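You operate a simulated robot arm through the tools that you are given. There is no shell and no other tool. Be economical: measure what you need, move in short steps, check, and stop when the job is done.

The job below is to be done with a simulated robot arm. You get a single attempt, and the scene is never put back.

TASK
Put the black weight on the tension post, set the tension on the card and store it.
Fine: switch the unit on, turn the blue knob, press STORE once.

It is judged by the outcome, as a careful person would: the job done as asked, and still so three seconds after it is handed in. It fails if anything else is knocked over, pushed out of place, dropped, spilled or broken.

THE ROBOT
A 6-joint arm with a four-finger gripper, fixed in place. Base frame: the origin is at the foot of the arm, x ahead of it, y to its left, z up. Lengths are in m, angles in degrees, forces in N, time in s.
Its first joint turns from -166.0 to 166.0 degrees. Payload 3.67 kg.
The tool frame sits at the grasp point between the pads (the TCP): z along the fingers, y along the line on which they close. The tips reach 0.028 m beyond it. Largest opening 0.112 m; the body of the gripper starts 0.073 m behind the TCP.
Orientation is told as [roll, pitch, yaw] about the base's x, y, z axes, in that order, counted from this pose: with the fingers straight down and closing along the base's y, the tool's x points along the base's -x, its y along +y and its z along -z.

THE INTERFACE
- The arm moves only by the tool servo_tool. Its argument "plan" is text: rows parted by semicolons, each of 7 numbers parted by spaces: the gripper command, from -1 (shut) to 1 (fully open), values between in proportion, then the shift along the tool's x, y, z in units of 50 mm (1.0 is 50 mm), then the turn, a rotation vector about the tool's x, y, z in units of 5 degrees (1.0 is 5 degrees). In form: claw dx dy dz rx ry rz; .... A call has 1 to 12 rows; each row shifts and turns the commanded pose from where the row before left it, along the tool's axes as they then stand. A call with a number of a shift or a turn outside -1 to 1 is refused whole. Rows are played at 5 a second. More than 0.05 m and 8.6 degrees between two rows, or a gripper value outside its range, and nothing of the call is played. Where a pose cannot be reached the arm comes as near as it can. A force on the tool above 40 N (or 10 N above the force at the start of the call, whichever is more), or a blocked arm, ends the call early, and 0.2 s more pass. Each finger halts on what it meets, pressing with about 35 N; the grip force reading is that of the motor and also rises with nothing between the fingers. The clock runs only during rows and for 0.2 s after the last one: add rows that do not move to give the fingers time. It gives the time, the measured TCP pose, the force on the tool (base axes), the opening and the grip force at its end, in the units of the frame above (readings bear some noise), with the torque about the TCP (base axes, N m) and any sound that the robot's microphone picked up.
- Cameras (640 x 400 px; columns grow to the right, rows downward): "scene" is fixed at [0.0487, 0.5032, 1.6411]; the picture's right is [-0.46, -0.89, 0.00], its down [-0.66, 0.34, -0.67] and it looks along [0.59, -0.30, -0.75] (base axes); focal length 358 px, centre (320, 200). "wrist" rides on the gripper at [0.06, -0.018, -0.104] in the tool frame; the picture's right is [0.29, 0.96, 0.00], its down [-0.80, 0.24, -0.55] and it looks along [-0.53, 0.16, 0.83] (tool axes); focal length 234 px, centre (320, 200). There is no depth. A picture from a camera that has moved, and an enlarged one, comes with that camera's place and axes in the base frame and with its lens. The place of the scene camera against the robot may be out by one fixed shift of up to 0.012 m in any direction.
- get_image(camera): a new picture of that camera. The clock stands still meanwhile.
- zoom(camera, box): a new picture of the part [left, top, right, bottom] of that camera's present view, enlarged. The clock stands still meanwhile.
- hand_in(): hands the job in; it is judged then, once.

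Work in short steps. Places have to be worked out from the pictures, the camera data and where the tool is seen: move nearer, look again, correct. Check each grasp and each placing, and mend what went wrong. You have 120 turns and 76 pictures in all, those below and enlarged ones among them. Open the gripper and draw the arm clear of the work before you hand the job in, unless the task says otherwise; then end with one line.

The tools are called after "Request:" as name(argument=value, ...) on one line, values as JSON. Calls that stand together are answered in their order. servo_tool: Moves the arm, as the interface text tells. Its arguments: {"type":"object","properties":{"plan":{"type":"string"}},"required":["plan"]} The other tools are called the same way: get_image (camera) takes a picture; zoom (camera, box) takes an enlarged picture of a part of a camera's view; hand_in () hands the job in.

At the start:

```text
time_s: 0.0
tcp_pos: [0.4309, 0.2071, 1.276]
orientation: [0.0, 0.0, 0.0]
ft_force: [-0.3, 0.1, 0.2]
wrist_torque: [0.02, 0.01, 0.02]
gripper_width: 0.112
grip_force: 0.1
```

scene: 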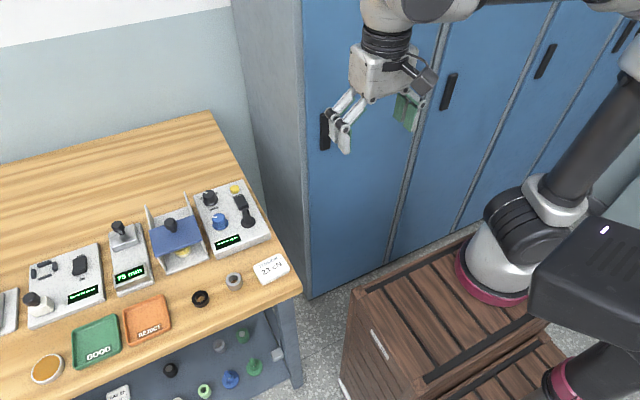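
wrist: 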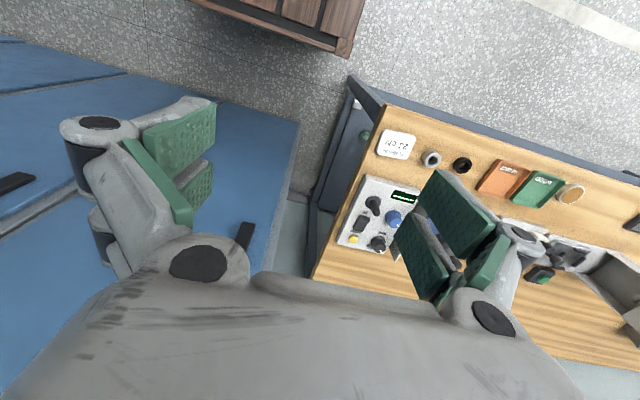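

I'll start with enlarged views of the bench to identify the unit, the weights and the card.

Request:
zoom(camera="scene", box=[180, 170, 300, 245])

Request:
zoom(camera="scene", box=[180, 245, 300, 320])

Request:
zoom(camera="scene", box=[0, 180, 320, 380])

```text
5.33 times, centred on (240, 208) of scene
camera zoom: at [0.0487, 0.5032, 1.6411], right [-0.46, -0.89, 0.0], down [-0.66, 0.34, -0.67], along [0.59, -0.3, -0.75], focal length 1912 px, centre (747, 160)
```

zoom: 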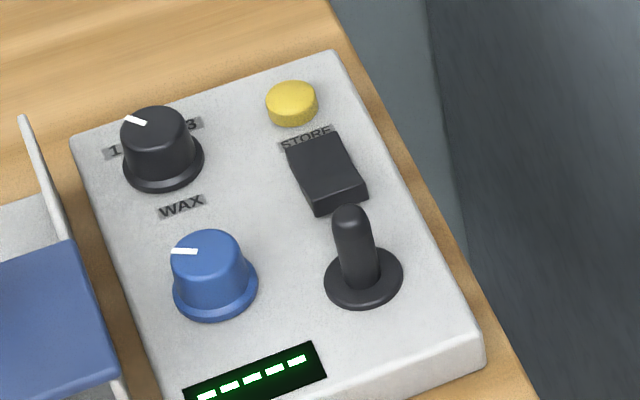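

```text
5.33 times, centred on (240, 282) of scene
camera zoom: at [0.0487, 0.5032, 1.6411], right [-0.46, -0.89, 0.0], down [-0.66, 0.34, -0.67], along [0.59, -0.3, -0.75], focal length 1912 px, centre (747, -240)
```

zoom: 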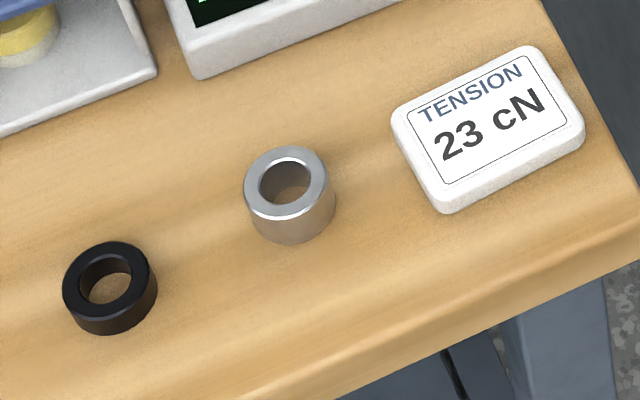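

```text
2.00 times, centred on (160, 280) of scene
camera zoom: at [0.0487, 0.5032, 1.6411], right [-0.46, -0.89, 0.0], down [-0.66, 0.34, -0.67], along [0.59, -0.3, -0.75], focal length 717 px, centre (640, 40)
```

zoom: 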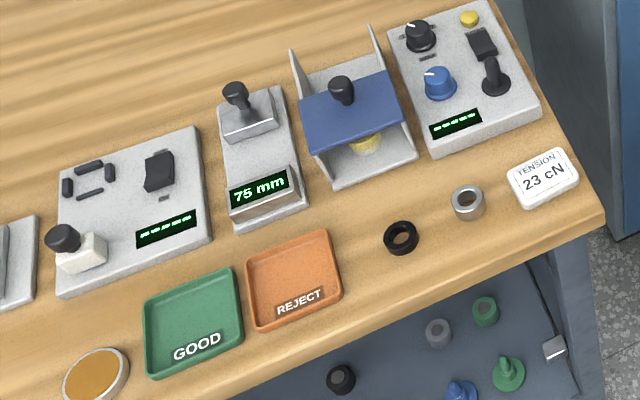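

The unit has a WAX knob (black), a blue knob, a STORE button, a rocker switch and the post. The card reads 23 cN. From the two views the bench is at z≈0.87 and the unit is near (0.69, 0.44). I'll move above it to look closer.

Request:
servo_tool(plan="1 -0.575 0.558 0.325 0 0 0;1 -0.575 0.558 0.325 0 0 0;1 -0.575 0.558 0.325 0 0 0;1 -0.575 0.558 0.325 0 0 0;1 -0.575 0.558 0.325 0 0 0;1 -0.575 0.558 0.325 0 0 0;1 -0.575 0.558 0.325 0 0 0;1 -0.575 0.558 0.325 0 0 0;1 0 0 0 0 0 0")

Request:
get_image(camera="wrist")

Request:
get_image(camera="scene")

```text
time_s: 2.0
tcp_pos: [0.6643, 0.4304, 1.1471]
orientation: [0.0, 0.0, 0.0]
ft_force: [-0.1, 0.4, 0.0]
wrist_torque: [0.03, -0.01, -0.01]
gripper_width: 0.1119
grip_force: 0.1
```

```text
70 pictures are left
camera wrist: at [0.6026, 0.4125, 1.2514], right [-0.29, 0.96, 0.0], down [0.8, 0.24, 0.55], along [0.53, 0.16, -0.83], focal length 234 px, centre (320, 200)
```

wrist: 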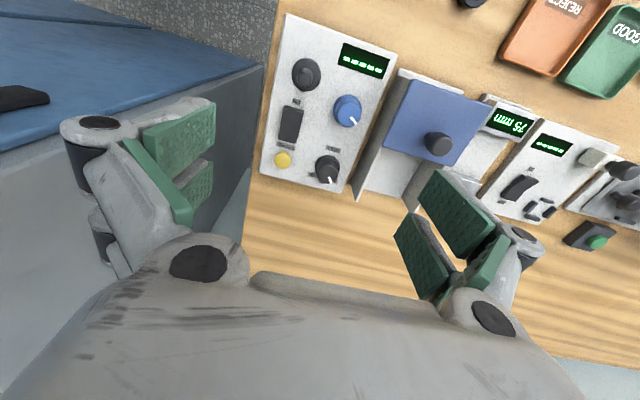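

```text
69 pictures are left
```

scene: 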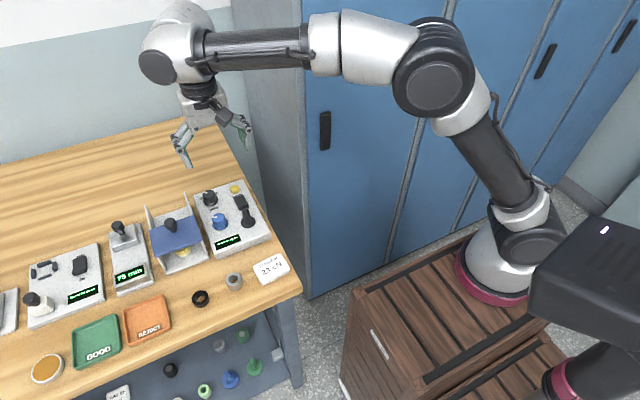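

Seen from the wrist, the post, rocker and STORE button line up along base x, so the unit is square to the base. The black weight is near (0.49, 0.56). I'll go above it and look.

Request:
servo_tool(plan="1 0.583 0.43 0.323 0 0 0;1 0.583 0.43 0.323 0 0 0;1 0.583 0.43 0.323 0 0 0;1 0.583 0.43 0.323 0 0 0;1 0.583 0.43 0.323 0 0 0;1 0.583 0.43 0.323 0 0 0;0.2 0 0 0 0 0 0")

Request:
get_image(camera="wrist")

```text
time_s: 3.6
tcp_pos: [0.4856, 0.5618, 1.0497]
orientation: [0.0, 0.0, 0.0]
ft_force: [-0.2, 0.6, 1.2]
wrist_torque: [0.0, 0.01, 0.01]
gripper_width: 0.0671
grip_force: 0.1
```

```text
68 pictures are left
camera wrist: at [0.4247, 0.543, 1.1535], right [-0.29, 0.96, 0.0], down [0.8, 0.24, 0.55], along [0.53, 0.16, -0.83], focal length 234 px, centre (320, 200)
```

wrist: 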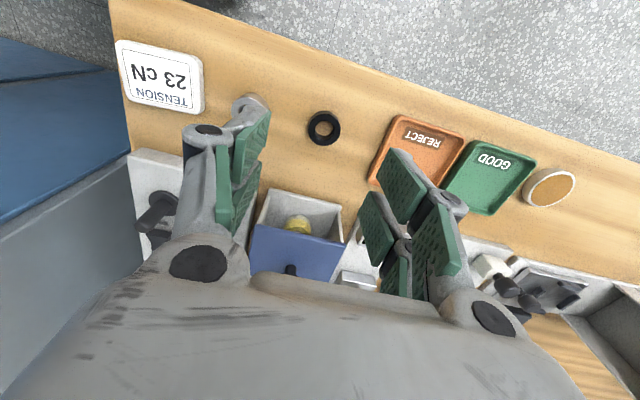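

The weight shows at (323,128), so it's near (0.493, 0.567). I'll descend 8 cm for a second view to get its height.

Request:
servo_tool(plan="0.1 -0.07 0.05 0.8 0 0 0;0.1 -0.07 0.05 0.8 0 0 0;0.1 0 0 0 0 0 0")

Request:
get_image(camera="wrist")

```text
time_s: 4.4
tcp_pos: [0.493, 0.567, 0.9687]
orientation: [0.1, 0.0, 0.0]
ft_force: [0.6, -0.4, -0.6]
wrist_torque: [0.0, 0.03, -0.03]
gripper_width: 0.0615
grip_force: 0.1
```

```text
67 pictures are left
camera wrist: at [0.4323, 0.5497, 1.0723], right [-0.29, 0.96, 0.0], down [0.8, 0.24, 0.55], along [0.53, 0.16, -0.83], focal length 234 px, centre (320, 200)
```

wrist: 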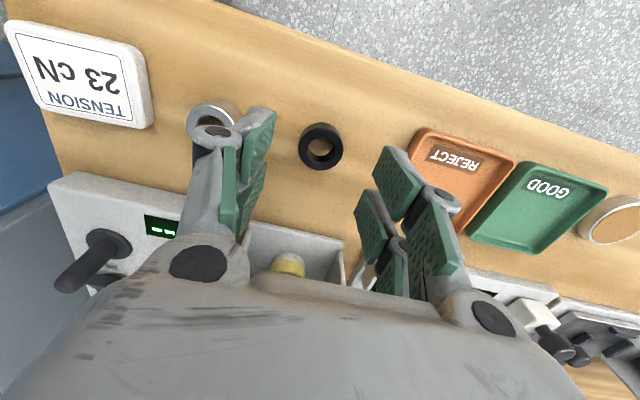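

Two-view triangulation puts the ring top at z≈0.89–0.90, (0.497, 0.569). I'll go down another 3.5 cm and check.

Request:
servo_tool(plan="0.05 -0.06 0.04 0.35 0 0 0;0.05 0 0 0.35 0 0 0;0.05 0 0 0 0 0 0")

Request:
get_image(camera="wrist")

Request:
zoom(camera="scene", box=[140, 240, 260, 315])

```text
time_s: 5.2
tcp_pos: [0.4962, 0.5683, 0.9335]
orientation: [0.0, 0.0, -0.1]
ft_force: [-0.3, 0.8, -1.1]
wrist_torque: [-0.01, 0.0, 0.0]
gripper_width: 0.0589
grip_force: 0.0
```

```text
66 pictures are left
camera wrist: at [0.4354, 0.5509, 1.0389], right [-0.29, 0.96, 0.0], down [0.8, 0.24, 0.55], along [0.53, 0.16, -0.83], focal length 234 px, centre (320, 200)
```

wrist: 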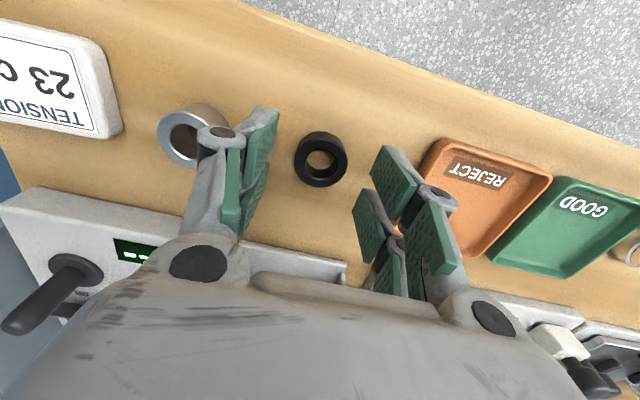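

```text
5.33 times, centred on (200, 278) of scene
camera zoom: at [0.0487, 0.5032, 1.6411], right [-0.46, -0.89, 0.0], down [-0.66, 0.34, -0.67], along [0.59, -0.3, -0.75], focal length 1912 px, centre (960, -213)
```

zoom: 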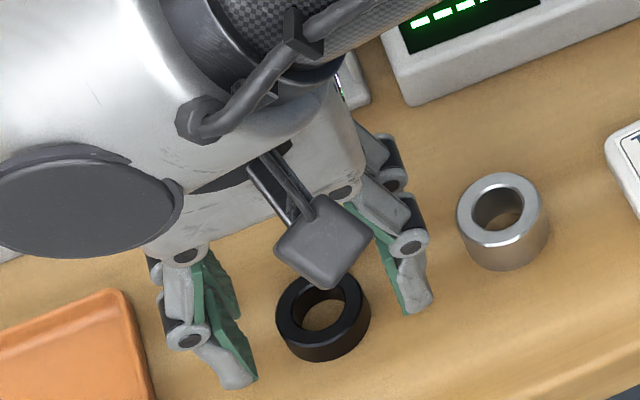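

The ring now resolves to about (0.500, 0.571), top at z≈0.88. I'll centre on it and descend to tips at ~0.885, then look again.

Request:
servo_tool(plan="0.05 -0.07 0.05 0.2 0 0 0;0.05 0 0 0.2 0 0 0;0.05 0 0 0 0 0 0")

Request:
get_image(camera="wrist")

Request:
zoom(camera="scene", box=[140, 240, 260, 315])

```text
time_s: 6.0
tcp_pos: [0.5007, 0.5711, 0.9147]
orientation: [0.1, 0.0, 0.0]
ft_force: [-0.1, 0.8, 0.3]
wrist_torque: [-0.01, -0.02, 0.01]
gripper_width: 0.059
grip_force: 0.1
```

```text
64 pictures are left
camera wrist: at [0.4395, 0.553, 1.0193], right [-0.29, 0.96, 0.0], down [0.8, 0.24, 0.55], along [0.53, 0.16, -0.83], focal length 234 px, centre (320, 200)
```

wrist: 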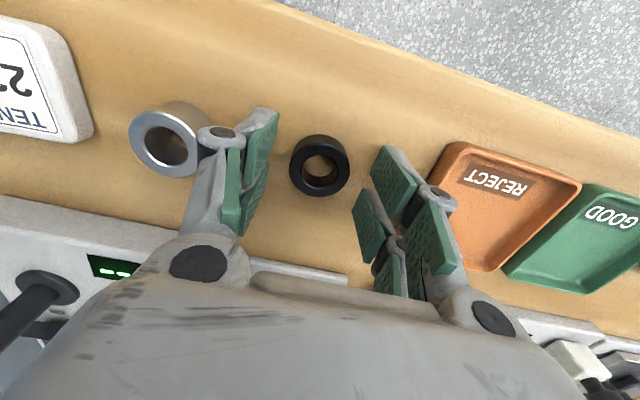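

```text
5.33 times, centred on (200, 278) of scene
camera zoom: at [0.0487, 0.5032, 1.6411], right [-0.46, -0.89, 0.0], down [-0.66, 0.34, -0.67], along [0.59, -0.3, -0.75], focal length 1912 px, centre (960, -213)
```

zoom: 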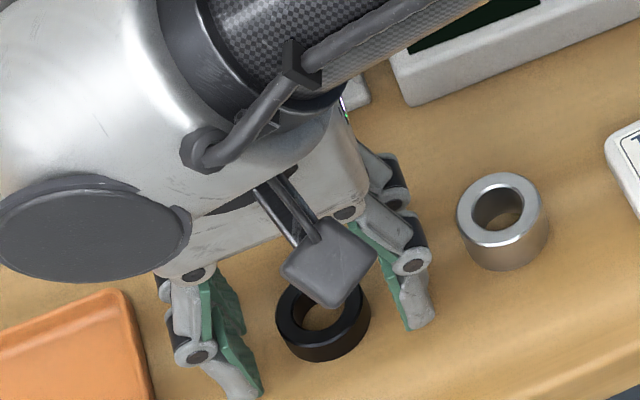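

The ring is centred between the fingers. I'll continue down in small steps, watching the force for bench contact.

Request:
servo_tool(plan="0.05 0.03 0 0.1 0 0 0;0.05 0 0 0.06 0 0 0;0.05 0 0 0.06 0 0 0;0.05 0 0 0 0 0 0")

Request:
get_image(camera="wrist")

Request:
zoom(camera="scene", box=[160, 265, 240, 315])

```text
time_s: 7.0
tcp_pos: [0.4979, 0.5698, 0.9035]
orientation: [0.3, -0.1, 0.0]
ft_force: [-2.1, -0.7, 22.7]
wrist_torque: [-0.33, 0.06, 0.01]
gripper_width: 0.0598
grip_force: 8.0
```

```text
62 pictures are left
camera wrist: at [0.4377, 0.5525, 1.0098], right [-0.29, 0.96, 0.0], down [0.8, 0.24, 0.56], along [0.53, 0.16, -0.83], focal length 234 px, centre (320, 200)
```

wrist: 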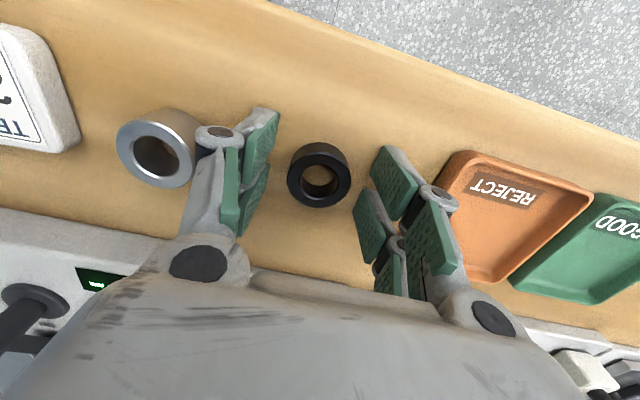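

```text
8.00 times, centred on (200, 290) of scene
camera zoom: at [0.0487, 0.5032, 1.6411], right [-0.46, -0.89, 0.0], down [-0.66, 0.34, -0.67], along [0.59, -0.3, -0.75], focal length 2868 px, centre (1280, -520)
```

zoom: 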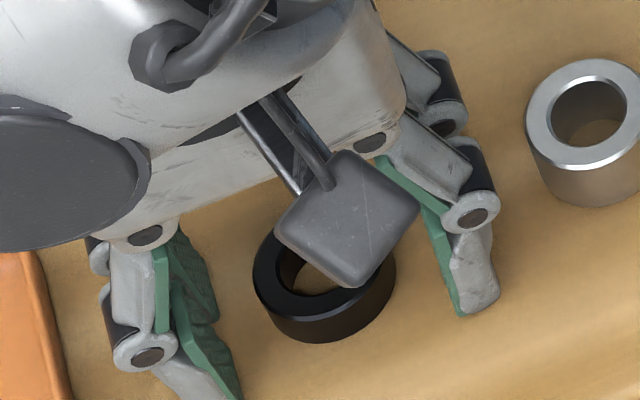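

The tips touched the bench at TCP z≈0.904, so the bench is at ≈0.876. I'll back off 3 mm and close on the ring.

Request:
servo_tool(plan="0.05 0 0 -0.07 0 0 0;0.05 0 0 0 0 0 0;-0.3 0 0 0 0 0 0;-0.5 0 0 0 0 0 0;-0.7 0 0 0 0 0 0;-0.7 0 0 0 0 0 0;-0.7 0 0 0 0 0 0")

Request:
get_image(camera="wrist")

```text
time_s: 8.6
tcp_pos: [0.4983, 0.5704, 0.907]
orientation: [0.1, 0.0, 0.0]
ft_force: [0.6, -6.6, 10.9]
wrist_torque: [-0.41, 0.05, 0.07]
gripper_width: 0.0334
grip_force: 34.7
```

```text
60 pictures are left
camera wrist: at [0.4383, 0.5519, 1.0121], right [-0.29, 0.96, 0.0], down [0.8, 0.24, 0.55], along [0.53, 0.16, -0.83], focal length 234 px, centre (320, 200)
```

wrist: 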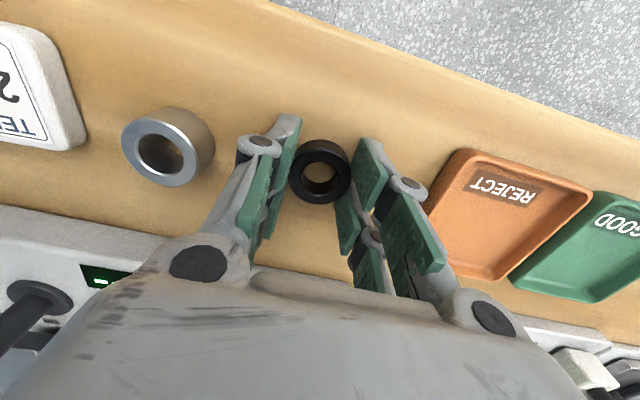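

It's gripped at 33 mm. I'll lift and check it's held.

Request:
servo_tool(plan="-0.8 0 0 -0.2 0 0 0;-0.8 0 0 -0.5 0 0 0;-0.8 0 0 -0.8 0 0 0;-0.8 0 0 -0.8 0 0 0;-0.8 0 0 0 0 0 0")

Request:
get_image(camera="wrist")

Request:
get_image(camera="scene")

```text
time_s: 9.8
tcp_pos: [0.4982, 0.5704, 1.0211]
orientation: [0.0, 0.0, 0.2]
ft_force: [0.0, 0.4, -0.2]
wrist_torque: [0.02, -0.02, 0.01]
gripper_width: 0.0334
grip_force: 34.8
```

```text
59 pictures are left
camera wrist: at [0.4377, 0.5526, 1.1252], right [-0.29, 0.96, 0.0], down [0.8, 0.24, 0.55], along [0.53, 0.16, -0.83], focal length 234 px, centre (320, 200)
```

wrist: 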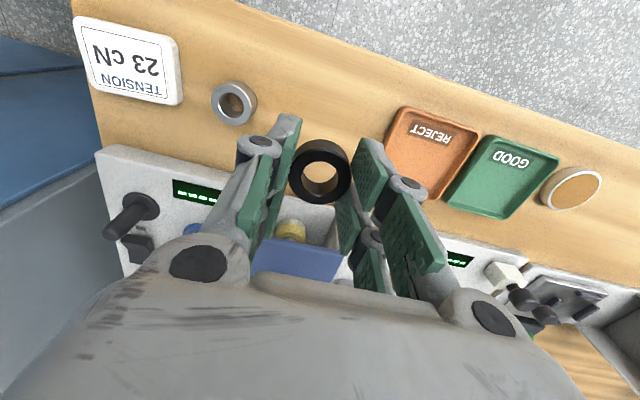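

```text
58 pictures are left
```

scene: 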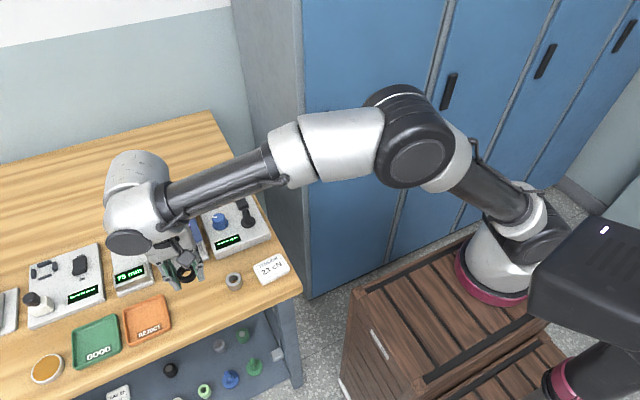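

The ring is held and centred on the TCP. I'll raise it slightly and carry it to just short of the post for a look.

Request:
servo_tool(plan="-0.8 0 0 -0.8 0 0 0;-0.8 -0.49 -0.66 0 0 0 0;-0.8 -0.49 -0.66 0 0 0 0;-0.8 -0.49 -0.66 0 0 0 0;-0.8 -0.49 -0.66 0 0 0 0;-0.8 -0.49 -0.66 0 0 0 0;-0.8 0 0 0 0 0 0")

Request:
get_image(camera="wrist")

```text
time_s: 11.4
tcp_pos: [0.6217, 0.4046, 1.061]
orientation: [0.0, 0.1, 0.0]
ft_force: [0.1, -0.3, -1.4]
wrist_torque: [0.0, 0.0, 0.0]
gripper_width: 0.0337
grip_force: 35.1
```

```text
57 pictures are left
camera wrist: at [0.5616, 0.3872, 1.1661], right [-0.29, 0.96, 0.0], down [0.8, 0.24, 0.55], along [0.53, 0.16, -0.83], focal length 234 px, centre (320, 200)
```

wrist: 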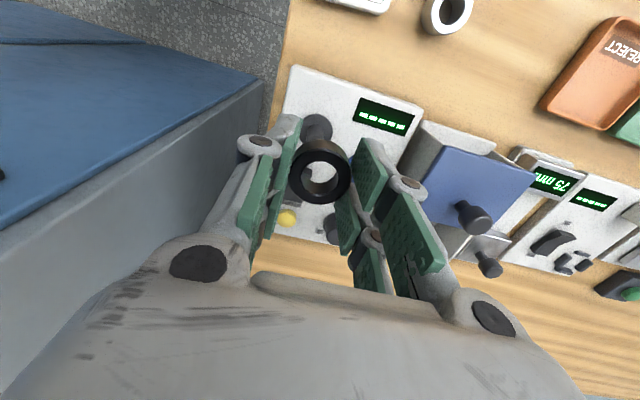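

Request:
zoom(camera="wrist", box=[260, 60, 420, 160])

Request:
zoom(camera="scene", box=[180, 170, 300, 245])

```text
4.00 times, centred on (340, 110) of wrist
camera zoom: at [0.5616, 0.3872, 1.1661], right [-0.29, 0.96, 0.0], down [0.8, 0.24, 0.55], along [0.53, 0.16, -0.83], focal length 937 px, centre (240, 560)
```

zoom: 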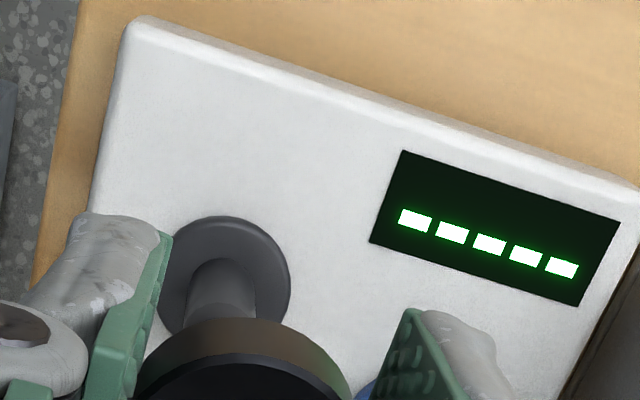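

```text
5.33 times, centred on (240, 208) of scene
camera zoom: at [0.0487, 0.5032, 1.6411], right [-0.46, -0.89, 0.0], down [-0.66, 0.34, -0.67], along [0.59, -0.3, -0.75], focal length 1912 px, centre (747, 160)
```

zoom: 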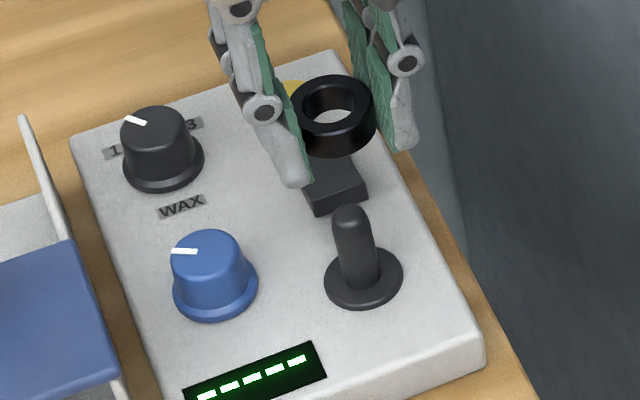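

Combining both cameras, the post axis is at ≈(0.638, 0.4055), base z≈0.907 and top ≈0.954. I'll move the ring to just above the post top and check alignment.

Request:
servo_tool(plan="-0.8 -0.18 0.01 0.5 0 0 0;-0.8 -0.18 0.01 0.5 0 0 0;-0.8 0 0 0 0 0 0;-0.8 0 0 0 0 0 0")

Request:
zoom(camera="wrist", box=[260, 110, 380, 210])

Request:
zoom(camera="scene", box=[210, 180, 290, 230])

```text
time_s: 12.4
tcp_pos: [0.6398, 0.4073, 1.0119]
orientation: [0.1, 0.0, 0.0]
ft_force: [-0.3, 0.2, -1.1]
wrist_torque: [-0.04, 0.06, 0.02]
gripper_width: 0.0334
grip_force: 34.7
```

```text
4.00 times, centred on (320, 160) of wrist
camera zoom: at [0.5793, 0.3891, 1.1165], right [-0.29, 0.96, 0.0], down [0.8, 0.24, 0.55], along [0.53, 0.16, -0.83], focal length 937 px, centre (320, 360)
```

zoom: 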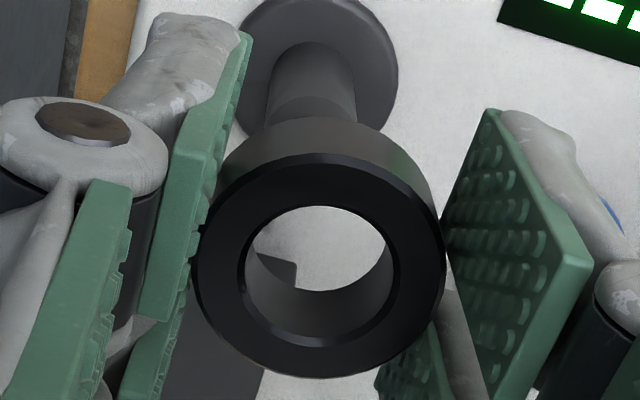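

```text
8.00 times, centred on (250, 205) of scene
camera zoom: at [0.0487, 0.5032, 1.6411], right [-0.46, -0.89, 0.0], down [-0.66, 0.34, -0.67], along [0.59, -0.3, -0.75], focal length 2868 px, centre (880, 160)
```

zoom: 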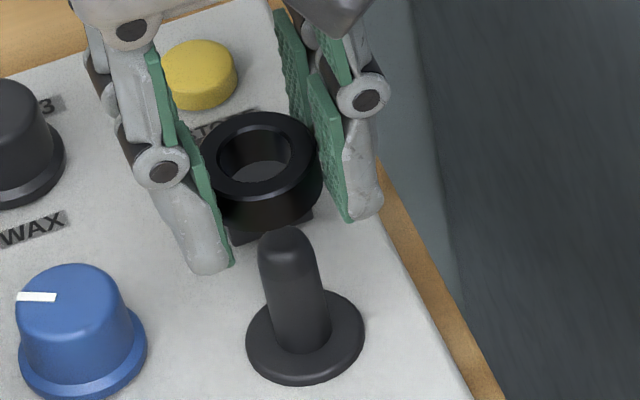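

Wrist ray estimates put the ring at (0.640, 0.4076) and the post at (0.639, 0.4066). I'll shift 1 mm in y and lower 2 cm, so the ring sits just above the post tip for a direct comparison.

Request:
servo_tool(plan="-0.8 0 -0.02 0.2 0 0 0;-0.8 0 0 0.2 0 0 0;-0.8 0 0 0 0 0 0;-0.8 0 0 0 0 0 0")

Request:
zoom(camera="wrist", box=[260, 110, 380, 210])

Request:
zoom(camera="scene", box=[210, 180, 290, 230])

```text
time_s: 13.4
tcp_pos: [0.6397, 0.4054, 0.9915]
orientation: [0.0, -0.1, 0.0]
ft_force: [0.4, 0.7, -0.8]
wrist_torque: [-0.02, 0.0, 0.02]
gripper_width: 0.0333
grip_force: 35.1
```

```text
4.00 times, centred on (320, 160) of wrist
camera zoom: at [0.579, 0.388, 1.0969], right [-0.29, 0.96, 0.0], down [0.8, 0.24, 0.55], along [0.53, 0.16, -0.83], focal length 937 px, centre (320, 360)
```

zoom: 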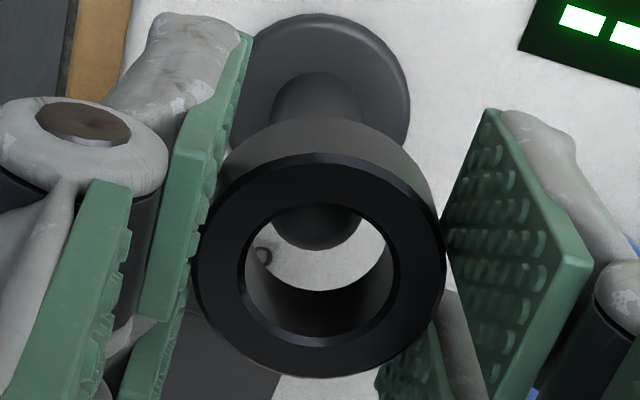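

```text
8.00 times, centred on (250, 205) of scene
camera zoom: at [0.0487, 0.5032, 1.6411], right [-0.46, -0.89, 0.0], down [-0.66, 0.34, -0.67], along [0.59, -0.3, -0.75], focal length 2868 px, centre (880, 160)
```

zoom: 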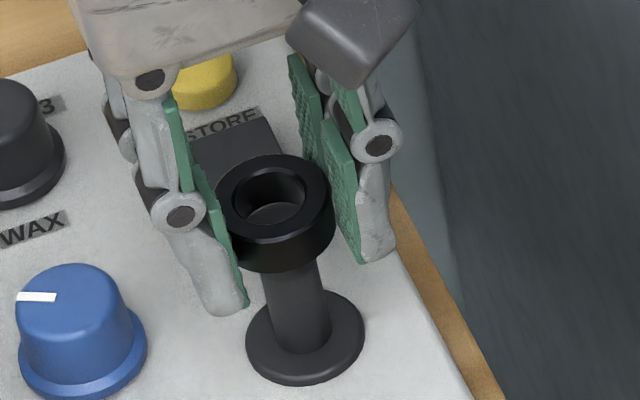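

y is aligned. Both cameras suggest the ring is ~2 mm short in x, so I'll shift +2 mm and lower gently onto the tip while watching force.

Request:
servo_tool(plan="-0.8 -0.04 0 0 0 0 0;-0.8 0 0 0.1 0 0 0;-0.8 0 0 0.1 0 0 0;-0.8 0 0 0.1 0 0 0;-0.8 0 0 0 0 0 0")

Request:
zoom(camera="wrist", box=[260, 110, 380, 210])

Request:
zoom(camera="scene", box=[210, 180, 290, 230])

```text
time_s: 14.6
tcp_pos: [0.6406, 0.4039, 0.9775]
orientation: [0.0, 0.0, 0.1]
ft_force: [0.8, 0.4, -1.9]
wrist_torque: [0.0, 0.07, -0.01]
gripper_width: 0.0335
grip_force: 35.4
```

```text
4.00 times, centred on (320, 160) of wrist
camera zoom: at [0.5809, 0.3872, 1.0816], right [-0.29, 0.96, 0.0], down [0.8, 0.24, 0.55], along [0.53, 0.16, -0.83], focal length 937 px, centre (320, 360)
```

zoom: 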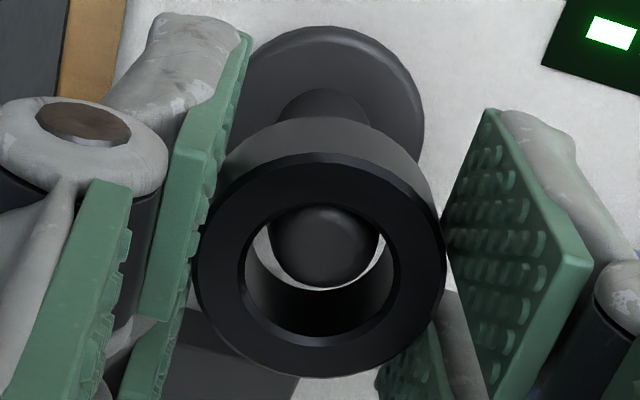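

```text
8.00 times, centred on (250, 205) of scene
camera zoom: at [0.0487, 0.5032, 1.6411], right [-0.46, -0.89, 0.0], down [-0.66, 0.34, -0.67], along [0.59, -0.3, -0.75], focal length 2868 px, centre (880, 160)
```

zoom: 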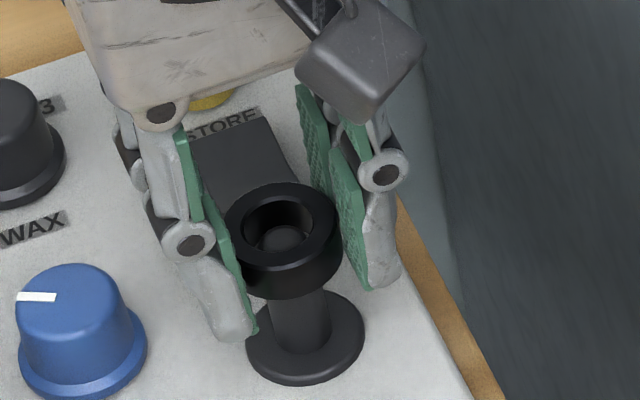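

The post tip is inside the ring hole, centred in both views, with no contact force. I'll lower 1.5 cm further.

Request:
servo_tool(plan="-0.8 0 0 0.1 0 0 0;-0.8 0 0 0.1 0 0 0;-0.8 0 0 0.1 0 0 0;-0.8 0 0 0 0 0 0")

Request:
zoom(camera="scene", box=[210, 180, 290, 230])

```text
time_s: 15.6
tcp_pos: [0.6406, 0.4044, 0.9622]
orientation: [0.1, 0.0, -0.1]
ft_force: [-0.4, -0.4, -1.4]
wrist_torque: [0.0, 0.0, 0.0]
gripper_width: 0.0334
grip_force: 34.7
```

```text
8.00 times, centred on (250, 205) of scene
camera zoom: at [0.0487, 0.5032, 1.6411], right [-0.46, -0.89, 0.0], down [-0.66, 0.34, -0.67], along [0.59, -0.3, -0.75], focal length 2868 px, centre (880, 160)
```

zoom: 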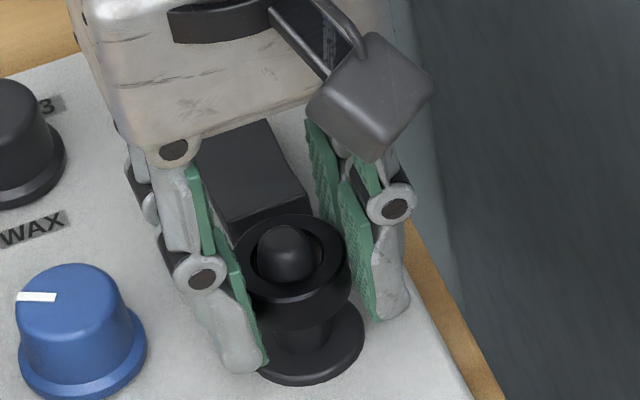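

The ring is threaded on the post. I'll lower until just above or touching the flange.

Request:
servo_tool(plan="-0.8 0 0 0.12 0 0 0;-0.8 0 0 0.12 0 0 0;-0.8 0 0 0.1 0 0 0;-0.8 0 0 0.08 0 0 0;-0.8 0 0 0 0 0 0")

Request:
zoom(camera="scene", box=[210, 180, 290, 230])

```text
time_s: 16.8
tcp_pos: [0.6419, 0.4051, 0.9419]
orientation: [0.1, 0.0, 0.1]
ft_force: [-0.3, 0.8, 4.5]
wrist_torque: [-0.04, 0.1, -0.02]
gripper_width: 0.0335
grip_force: 34.7
```

```text
8.00 times, centred on (250, 205) of scene
camera zoom: at [0.0487, 0.5032, 1.6411], right [-0.46, -0.89, 0.0], down [-0.66, 0.34, -0.67], along [0.59, -0.3, -0.75], focal length 2868 px, centre (880, 160)
```

zoom: 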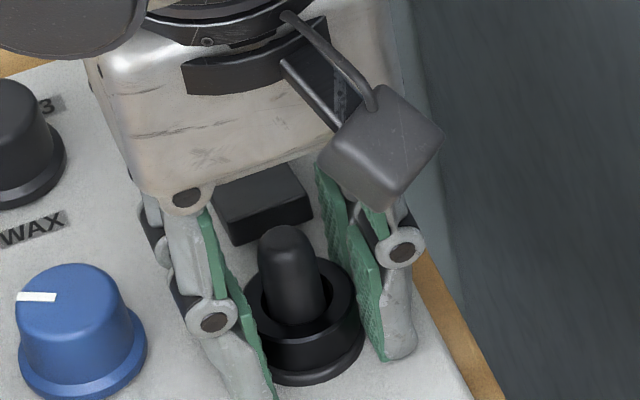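

Contact on the flange (≈5 N). I'll open modestly and rise straight up.

Request:
servo_tool(plan="-0.3 0 0 0 0 0 0;-0.1 0 0 0 0 0 0;-0.05 0 0 0 0 0 0;-0.05 0 0 -0.3 0 0 0;-0.05 0 0 -0.7 0 0 0;-0.05 0 0 -0.8 0 0 0;-0.05 0 0 -0.6 0 0 0;-0.05 0 0 0 0 0 0")

Request:
zoom(camera="scene", box=[180, 170, 300, 245])

Request:
get_image(camera="wrist")

```text
time_s: 18.6
tcp_pos: [0.6412, 0.4042, 1.0587]
orientation: [0.0, 0.0, -0.1]
ft_force: [0.6, 1.0, -0.1]
wrist_torque: [0.02, -0.02, 0.02]
gripper_width: 0.0532
grip_force: 0.1
```

```text
5.33 times, centred on (240, 208) of scene
camera zoom: at [0.0487, 0.5032, 1.6411], right [-0.46, -0.89, 0.0], down [-0.66, 0.34, -0.67], along [0.59, -0.3, -0.75], focal length 1912 px, centre (747, 160)
```

zoom: 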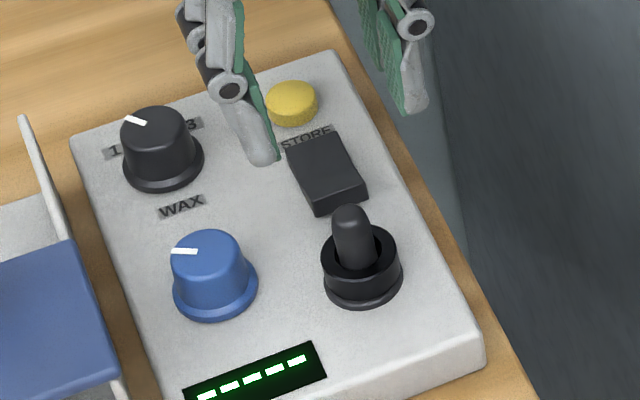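

```text
45 pictures are left
camera wrist: at [0.5803, 0.3858, 1.164], right [-0.29, 0.96, 0.0], down [0.8, 0.24, 0.55], along [0.53, 0.16, -0.83], focal length 234 px, centre (320, 200)
```

wrist: 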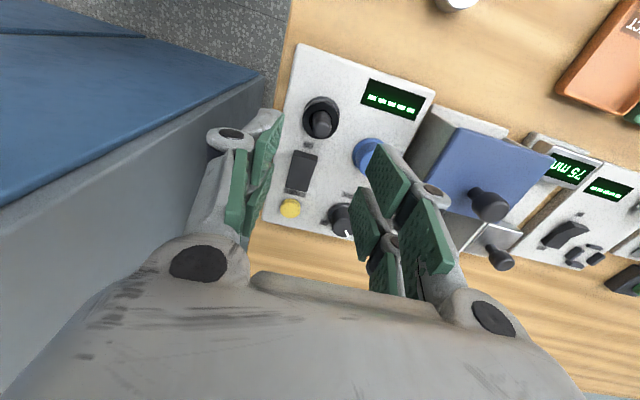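

The weight sits on the post. Next I'll take a close look at the rocker and STORE area.

Request:
zoom(camera="wrist", box=[260, 130, 360, 240])

Request:
zoom(camera="scene", box=[225, 185, 265, 215])

```text
3.64 times, centred on (310, 185) of wrist
camera zoom: at [0.5803, 0.3858, 1.164], right [-0.29, 0.96, 0.0], down [0.8, 0.24, 0.55], along [0.53, 0.16, -0.83], focal length 852 px, centre (356, 254)
```

zoom: 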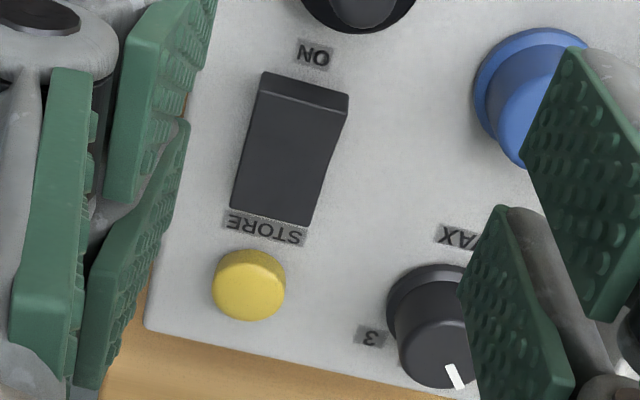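

```text
13.33 times, centred on (245, 200) of scene
camera zoom: at [0.0487, 0.5032, 1.6411], right [-0.46, -0.89, 0.0], down [-0.66, 0.34, -0.67], along [0.59, -0.3, -0.75], focal length 4780 px, centre (1320, 200)
```

zoom: 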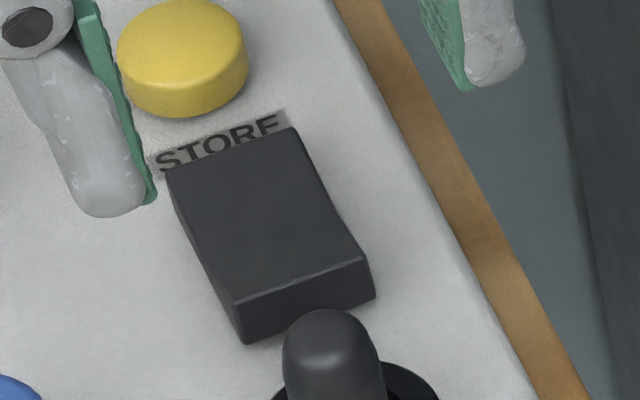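

ON is labelled at the rocker's near end, which is raised, so the unit is off. The rocker spans x≈0.68–0.734 at y≈0.40. I'll close the gripper and go above x=0.692.

Request:
servo_tool(plan="-1 -0.5 -0.03 0 0 0 0;-1 -0.5 -0.03 0.3 0 0 0;-1 0 0 0.9 0 0 0;-1 0 0 0.5 0 0 0;-1 0 0 0 0 0 0")

Request:
zoom(camera="scene", box=[200, 170, 280, 220])

Request:
get_image(camera="wrist")

```text
time_s: 19.8
tcp_pos: [0.6915, 0.4005, 0.9763]
orientation: [0.1, 0.1, 0.0]
ft_force: [0.3, 0.3, -0.7]
wrist_torque: [-0.04, -0.03, 0.02]
gripper_width: 0.0
grip_force: 34.9
```

```text
8.00 times, centred on (240, 195) of scene
camera zoom: at [0.0487, 0.5032, 1.6411], right [-0.46, -0.89, 0.0], down [-0.66, 0.34, -0.67], along [0.59, -0.3, -0.75], focal length 2868 px, centre (960, 240)
```

zoom: 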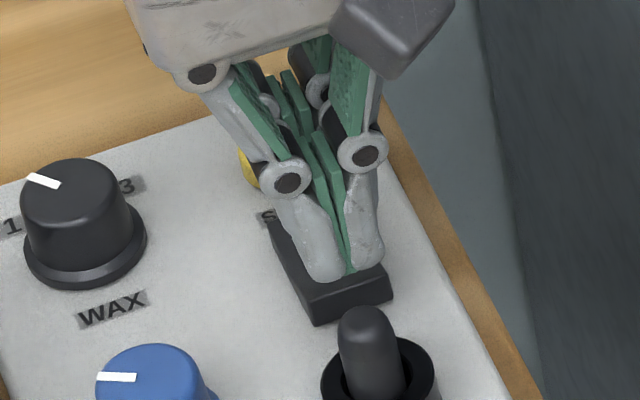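

```text
41 pictures are left
camera wrist: at [0.6313, 0.3829, 1.0808], right [-0.29, 0.96, 0.0], down [0.8, 0.24, 0.55], along [0.53, 0.16, -0.83], focal length 234 px, centre (320, 200)
```

wrist: 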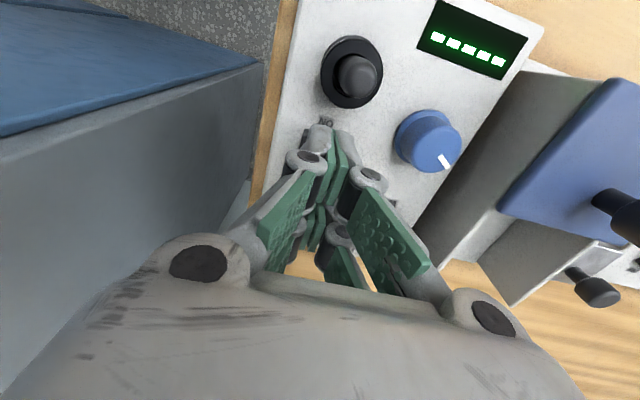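

Tips are over the rocker's near half. I'll lower in small steps until it clicks.

Request:
servo_tool(plan="-1 0 0 0.3 0 0 0;-1 0 0 0.15 0 0 0;-1 0 0 0.1 0 0 0;-1 0 0 0.08 0 0 0;-1 0 0 0.08 0 0 0;-1 0 0 0.08 0 0 0;-1 0 0 0 0 0 0")

Request:
zoom(camera="scene", box=[180, 170, 300, 245])

```text
time_s: 20.9
tcp_pos: [0.6919, 0.4017, 0.949]
orientation: [0.4, -0.3, 0.0]
ft_force: [-4.4, -5.1, 13.8]
wrist_torque: [-0.21, -0.07, -0.04]
gripper_width: 0.006
grip_force: 35.8
stopped in row 5: the force on the tool passed its limit at 46 N (the readings are from after the stop); the commanded pose is now the measured one
```

```text
5.33 times, centred on (240, 208) of scene
camera zoom: at [0.0487, 0.5032, 1.6411], right [-0.46, -0.89, 0.0], down [-0.66, 0.34, -0.67], along [0.59, -0.3, -0.75], focal length 1912 px, centre (747, 160)
```

zoom: 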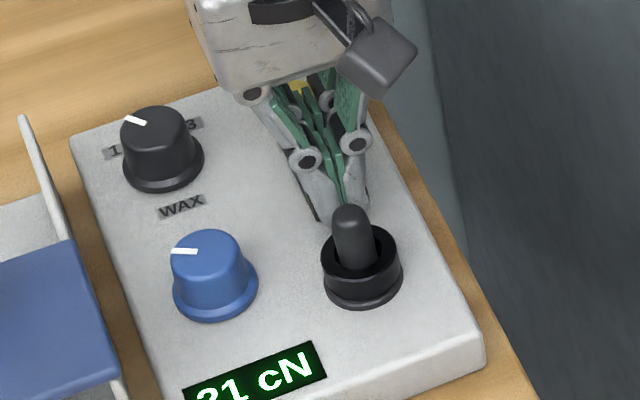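

The display is lit now. I'll rise clear and check the reading.

Request:
servo_tool(plan="-1 0 0 -0.3 0 0 0;-1 0 0 -0.8 0 0 0;-1 0 0 -0.9 0 0 0;-1 0 0 0 0 0 0")

Request:
zoom(camera="scene", box=[180, 180, 300, 255])

Request:
get_image(camera="wrist")

```text
time_s: 21.9
tcp_pos: [0.6904, 0.402, 1.0478]
orientation: [0.2, -0.2, 0.0]
ft_force: [-0.4, 0.1, 0.0]
wrist_torque: [0.0, 0.01, 0.0]
gripper_width: 0.0001
grip_force: 35.6
```

```text
5.33 times, centred on (240, 218) of scene
camera zoom: at [0.0487, 0.5032, 1.6411], right [-0.46, -0.89, 0.0], down [-0.66, 0.34, -0.67], along [0.59, -0.3, -0.75], focal length 1912 px, centre (747, 107)
```

zoom: 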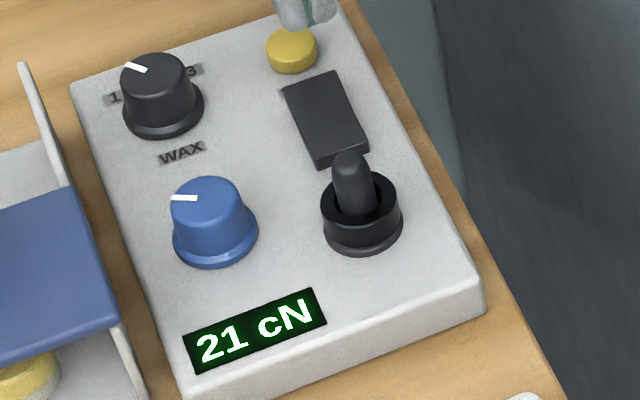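

```text
38 pictures are left
camera wrist: at [0.6297, 0.3841, 1.1526], right [-0.29, 0.96, 0.0], down [0.8, 0.24, 0.56], along [0.53, 0.16, -0.83], focal length 234 px, centre (320, 200)
```

wrist: 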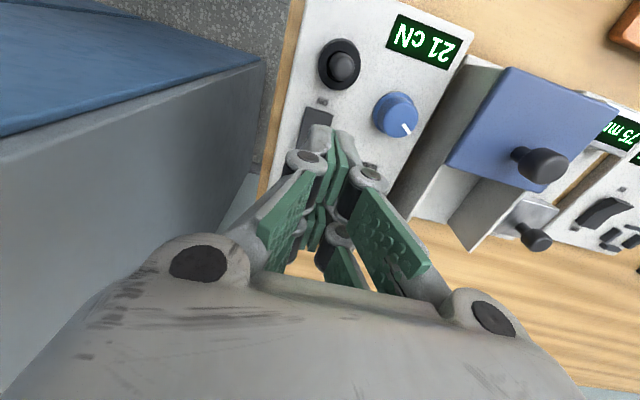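

The display reads 21 cN and needs 23. The blue knob is near (0.663, 0.472). A wall stands next to it at y≈0.525, so I'll grip along x: move above the knob, open, and yaw by 90°.

Request:
servo_tool(plan="-1 0 0 -0.6 0 0 0;-0.5 0.27 0.7 0 0 0 0;0.2 0.27 0.7 0 0 0 0;0.2 0 0 0 0 0 -1;0.2 0 0 0 0 0 -1;0.2 0 0 0 0 0 -1;0.2 0 0 0 0 0 -1;0.2 0 0 0 0 0 -1;0.2 0 0 0 0 0 -1;0.2 0 0 0 0 0 -1;0.2 0 0 0 0 0 -1;0.2 0 0 0 0 0 -1")

Request:
servo_tool(plan="0.2 0 0 0 0 0 -1;0.2 0 0 0 0 0 -1;0.2 0 0 0 0 0 -1;0.2 0 0 0 0 0 -1;0.2 0 0 0 0 0 -1;0.2 0 0 0 0 0 -1;0.2 0 0 0 0 0 -1;0.2 0 0 0 0 0 -1;0.2 0 0 0 0 0 -1;0.2 0 0 0 0 0 0")

Request:
get_image(camera="wrist")

Request:
get_image(camera="scene")

```text
time_s: 24.5
tcp_pos: [0.6643, 0.4711, 1.0785]
orientation: [0.0, -0.3, 45.2]
ft_force: [-0.7, 0.8, -0.2]
wrist_torque: [-0.02, -0.02, 0.03]
gripper_width: 0.0671
grip_force: 0.0
```

```text
time_s: 26.7
tcp_pos: [0.6658, 0.4711, 1.0775]
orientation: [-0.2, -0.3, 90.1]
ft_force: [-0.6, 0.0, -0.5]
wrist_torque: [0.01, -0.02, -0.02]
gripper_width: 0.0672
grip_force: 0.2
```

```text
37 pictures are left
camera wrist: at [0.6826, 0.4115, 1.182], right [-0.96, -0.29, 0.0], down [-0.24, 0.79, 0.56], along [-0.16, 0.53, -0.83], focal length 234 px, centre (320, 200)
```

wrist: 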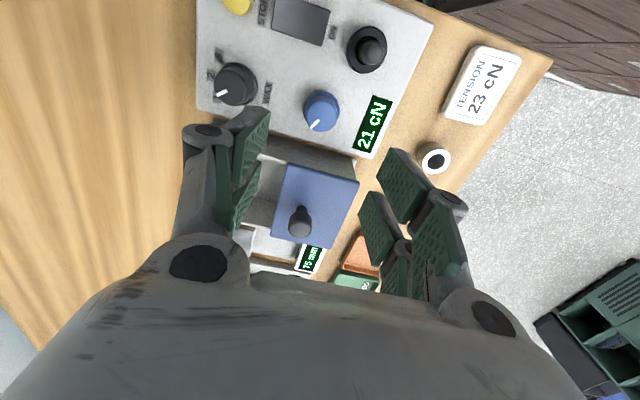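

```text
36 pictures are left
```

scene: 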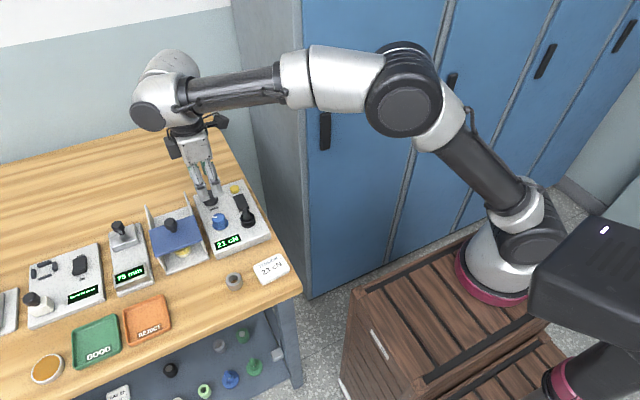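

The knob is at ≈(0.665, 0.468). I'll shift 3 mm toward −y and descend to have a closer look.

Request:
servo_tool(plan="0.2 0.06 0 0.6 0 0 0;0.2 0 0 0.6 0 0 0;0.2 0 0 0.5 0 0 0;0.2 0 0 0 0 0 0")

Request:
get_image(camera="wrist")

Request:
zoom(camera="scene", box=[170, 170, 290, 245])

```text
time_s: 27.7
tcp_pos: [0.6649, 0.4683, 0.9933]
orientation: [-0.2, -0.2, 90.1]
ft_force: [0.0, -0.5, 0.0]
wrist_torque: [0.0, -0.03, -0.03]
gripper_width: 0.067
grip_force: 0.1
```

```text
35 pictures are left
camera wrist: at [0.6829, 0.4088, 1.0978], right [-0.96, -0.29, 0.0], down [-0.24, 0.79, 0.56], along [-0.16, 0.53, -0.83], focal length 234 px, centre (320, 200)
```

wrist: 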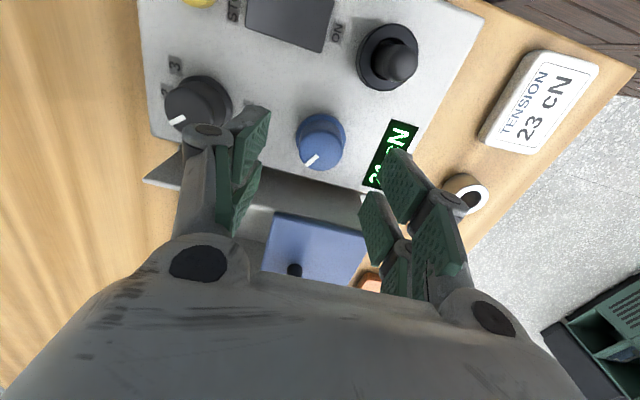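

```text
5.33 times, centred on (230, 208) of scene
camera zoom: at [0.0487, 0.5032, 1.6411], right [-0.46, -0.89, 0.0], down [-0.66, 0.34, -0.67], along [0.59, -0.3, -0.75], focal length 1912 px, centre (800, 160)
```

zoom: 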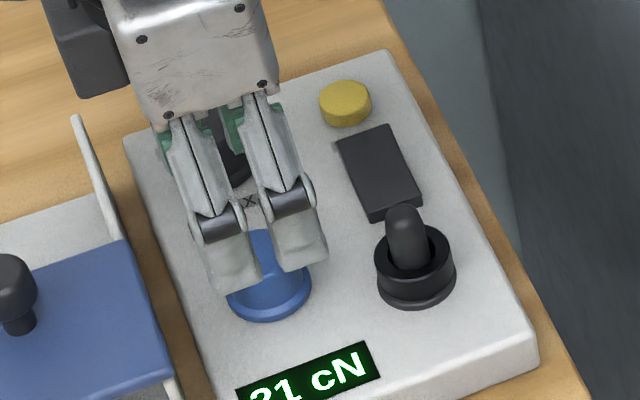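

Request:
zoom(camera="wrist", box=[260, 90, 420, 190])

```text
4.00 times, centred on (340, 140) of wrist
camera zoom: at [0.6829, 0.4088, 1.0978], right [-0.96, -0.29, 0.0], down [-0.24, 0.79, 0.56], along [-0.16, 0.53, -0.83], focal length 937 px, centre (240, 440)
```

zoom: 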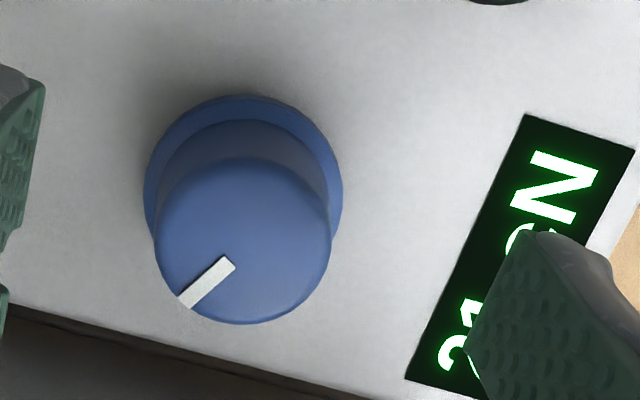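

The knob axis is (0.664, 0.470) with its top at z≈0.937, diameter ≈32 mm. I'll centre, lower to TCP 0.947 and close on it gently.

Request:
servo_tool(plan="0.1 -0.03 0.02 0.4 0 0 0;0 0 0 0.4 0 0 0;0 0 0 0.12 0 0 0;0 0 0 0 0 0 0")

Request:
zoom(camera="scene", box=[170, 170, 290, 245])

Request:
get_image(camera="wrist")

```text
time_s: 28.7
tcp_pos: [0.6634, 0.4681, 0.9472]
orientation: [-0.3, -0.2, 90.0]
ft_force: [0.1, -0.5, -0.8]
wrist_torque: [-0.01, 0.0, 0.01]
gripper_width: 0.0562
grip_force: 0.1
```

```text
5.33 times, centred on (230, 208) of scene
camera zoom: at [0.0487, 0.5032, 1.6411], right [-0.46, -0.89, 0.0], down [-0.66, 0.34, -0.67], along [0.59, -0.3, -0.75], focal length 1912 px, centre (800, 160)
```

zoom: 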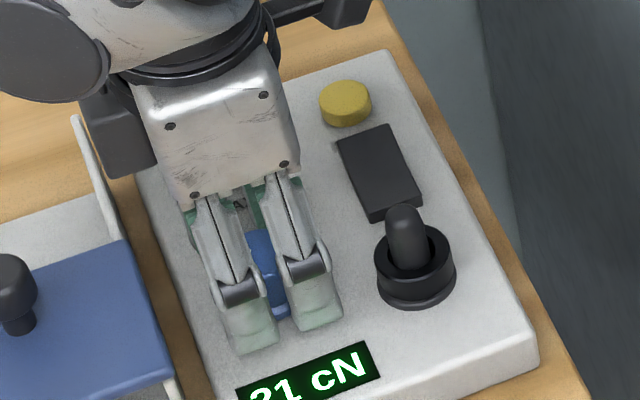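

```text
31 pictures are left
camera wrist: at [0.6813, 0.4099, 1.0513], right [-0.96, -0.29, 0.0], down [-0.24, 0.8, 0.56], along [-0.16, 0.53, -0.83], focal length 234 px, centre (320, 200)
```

wrist: 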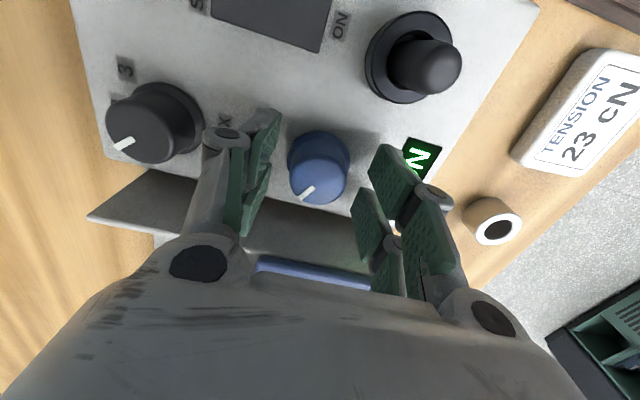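

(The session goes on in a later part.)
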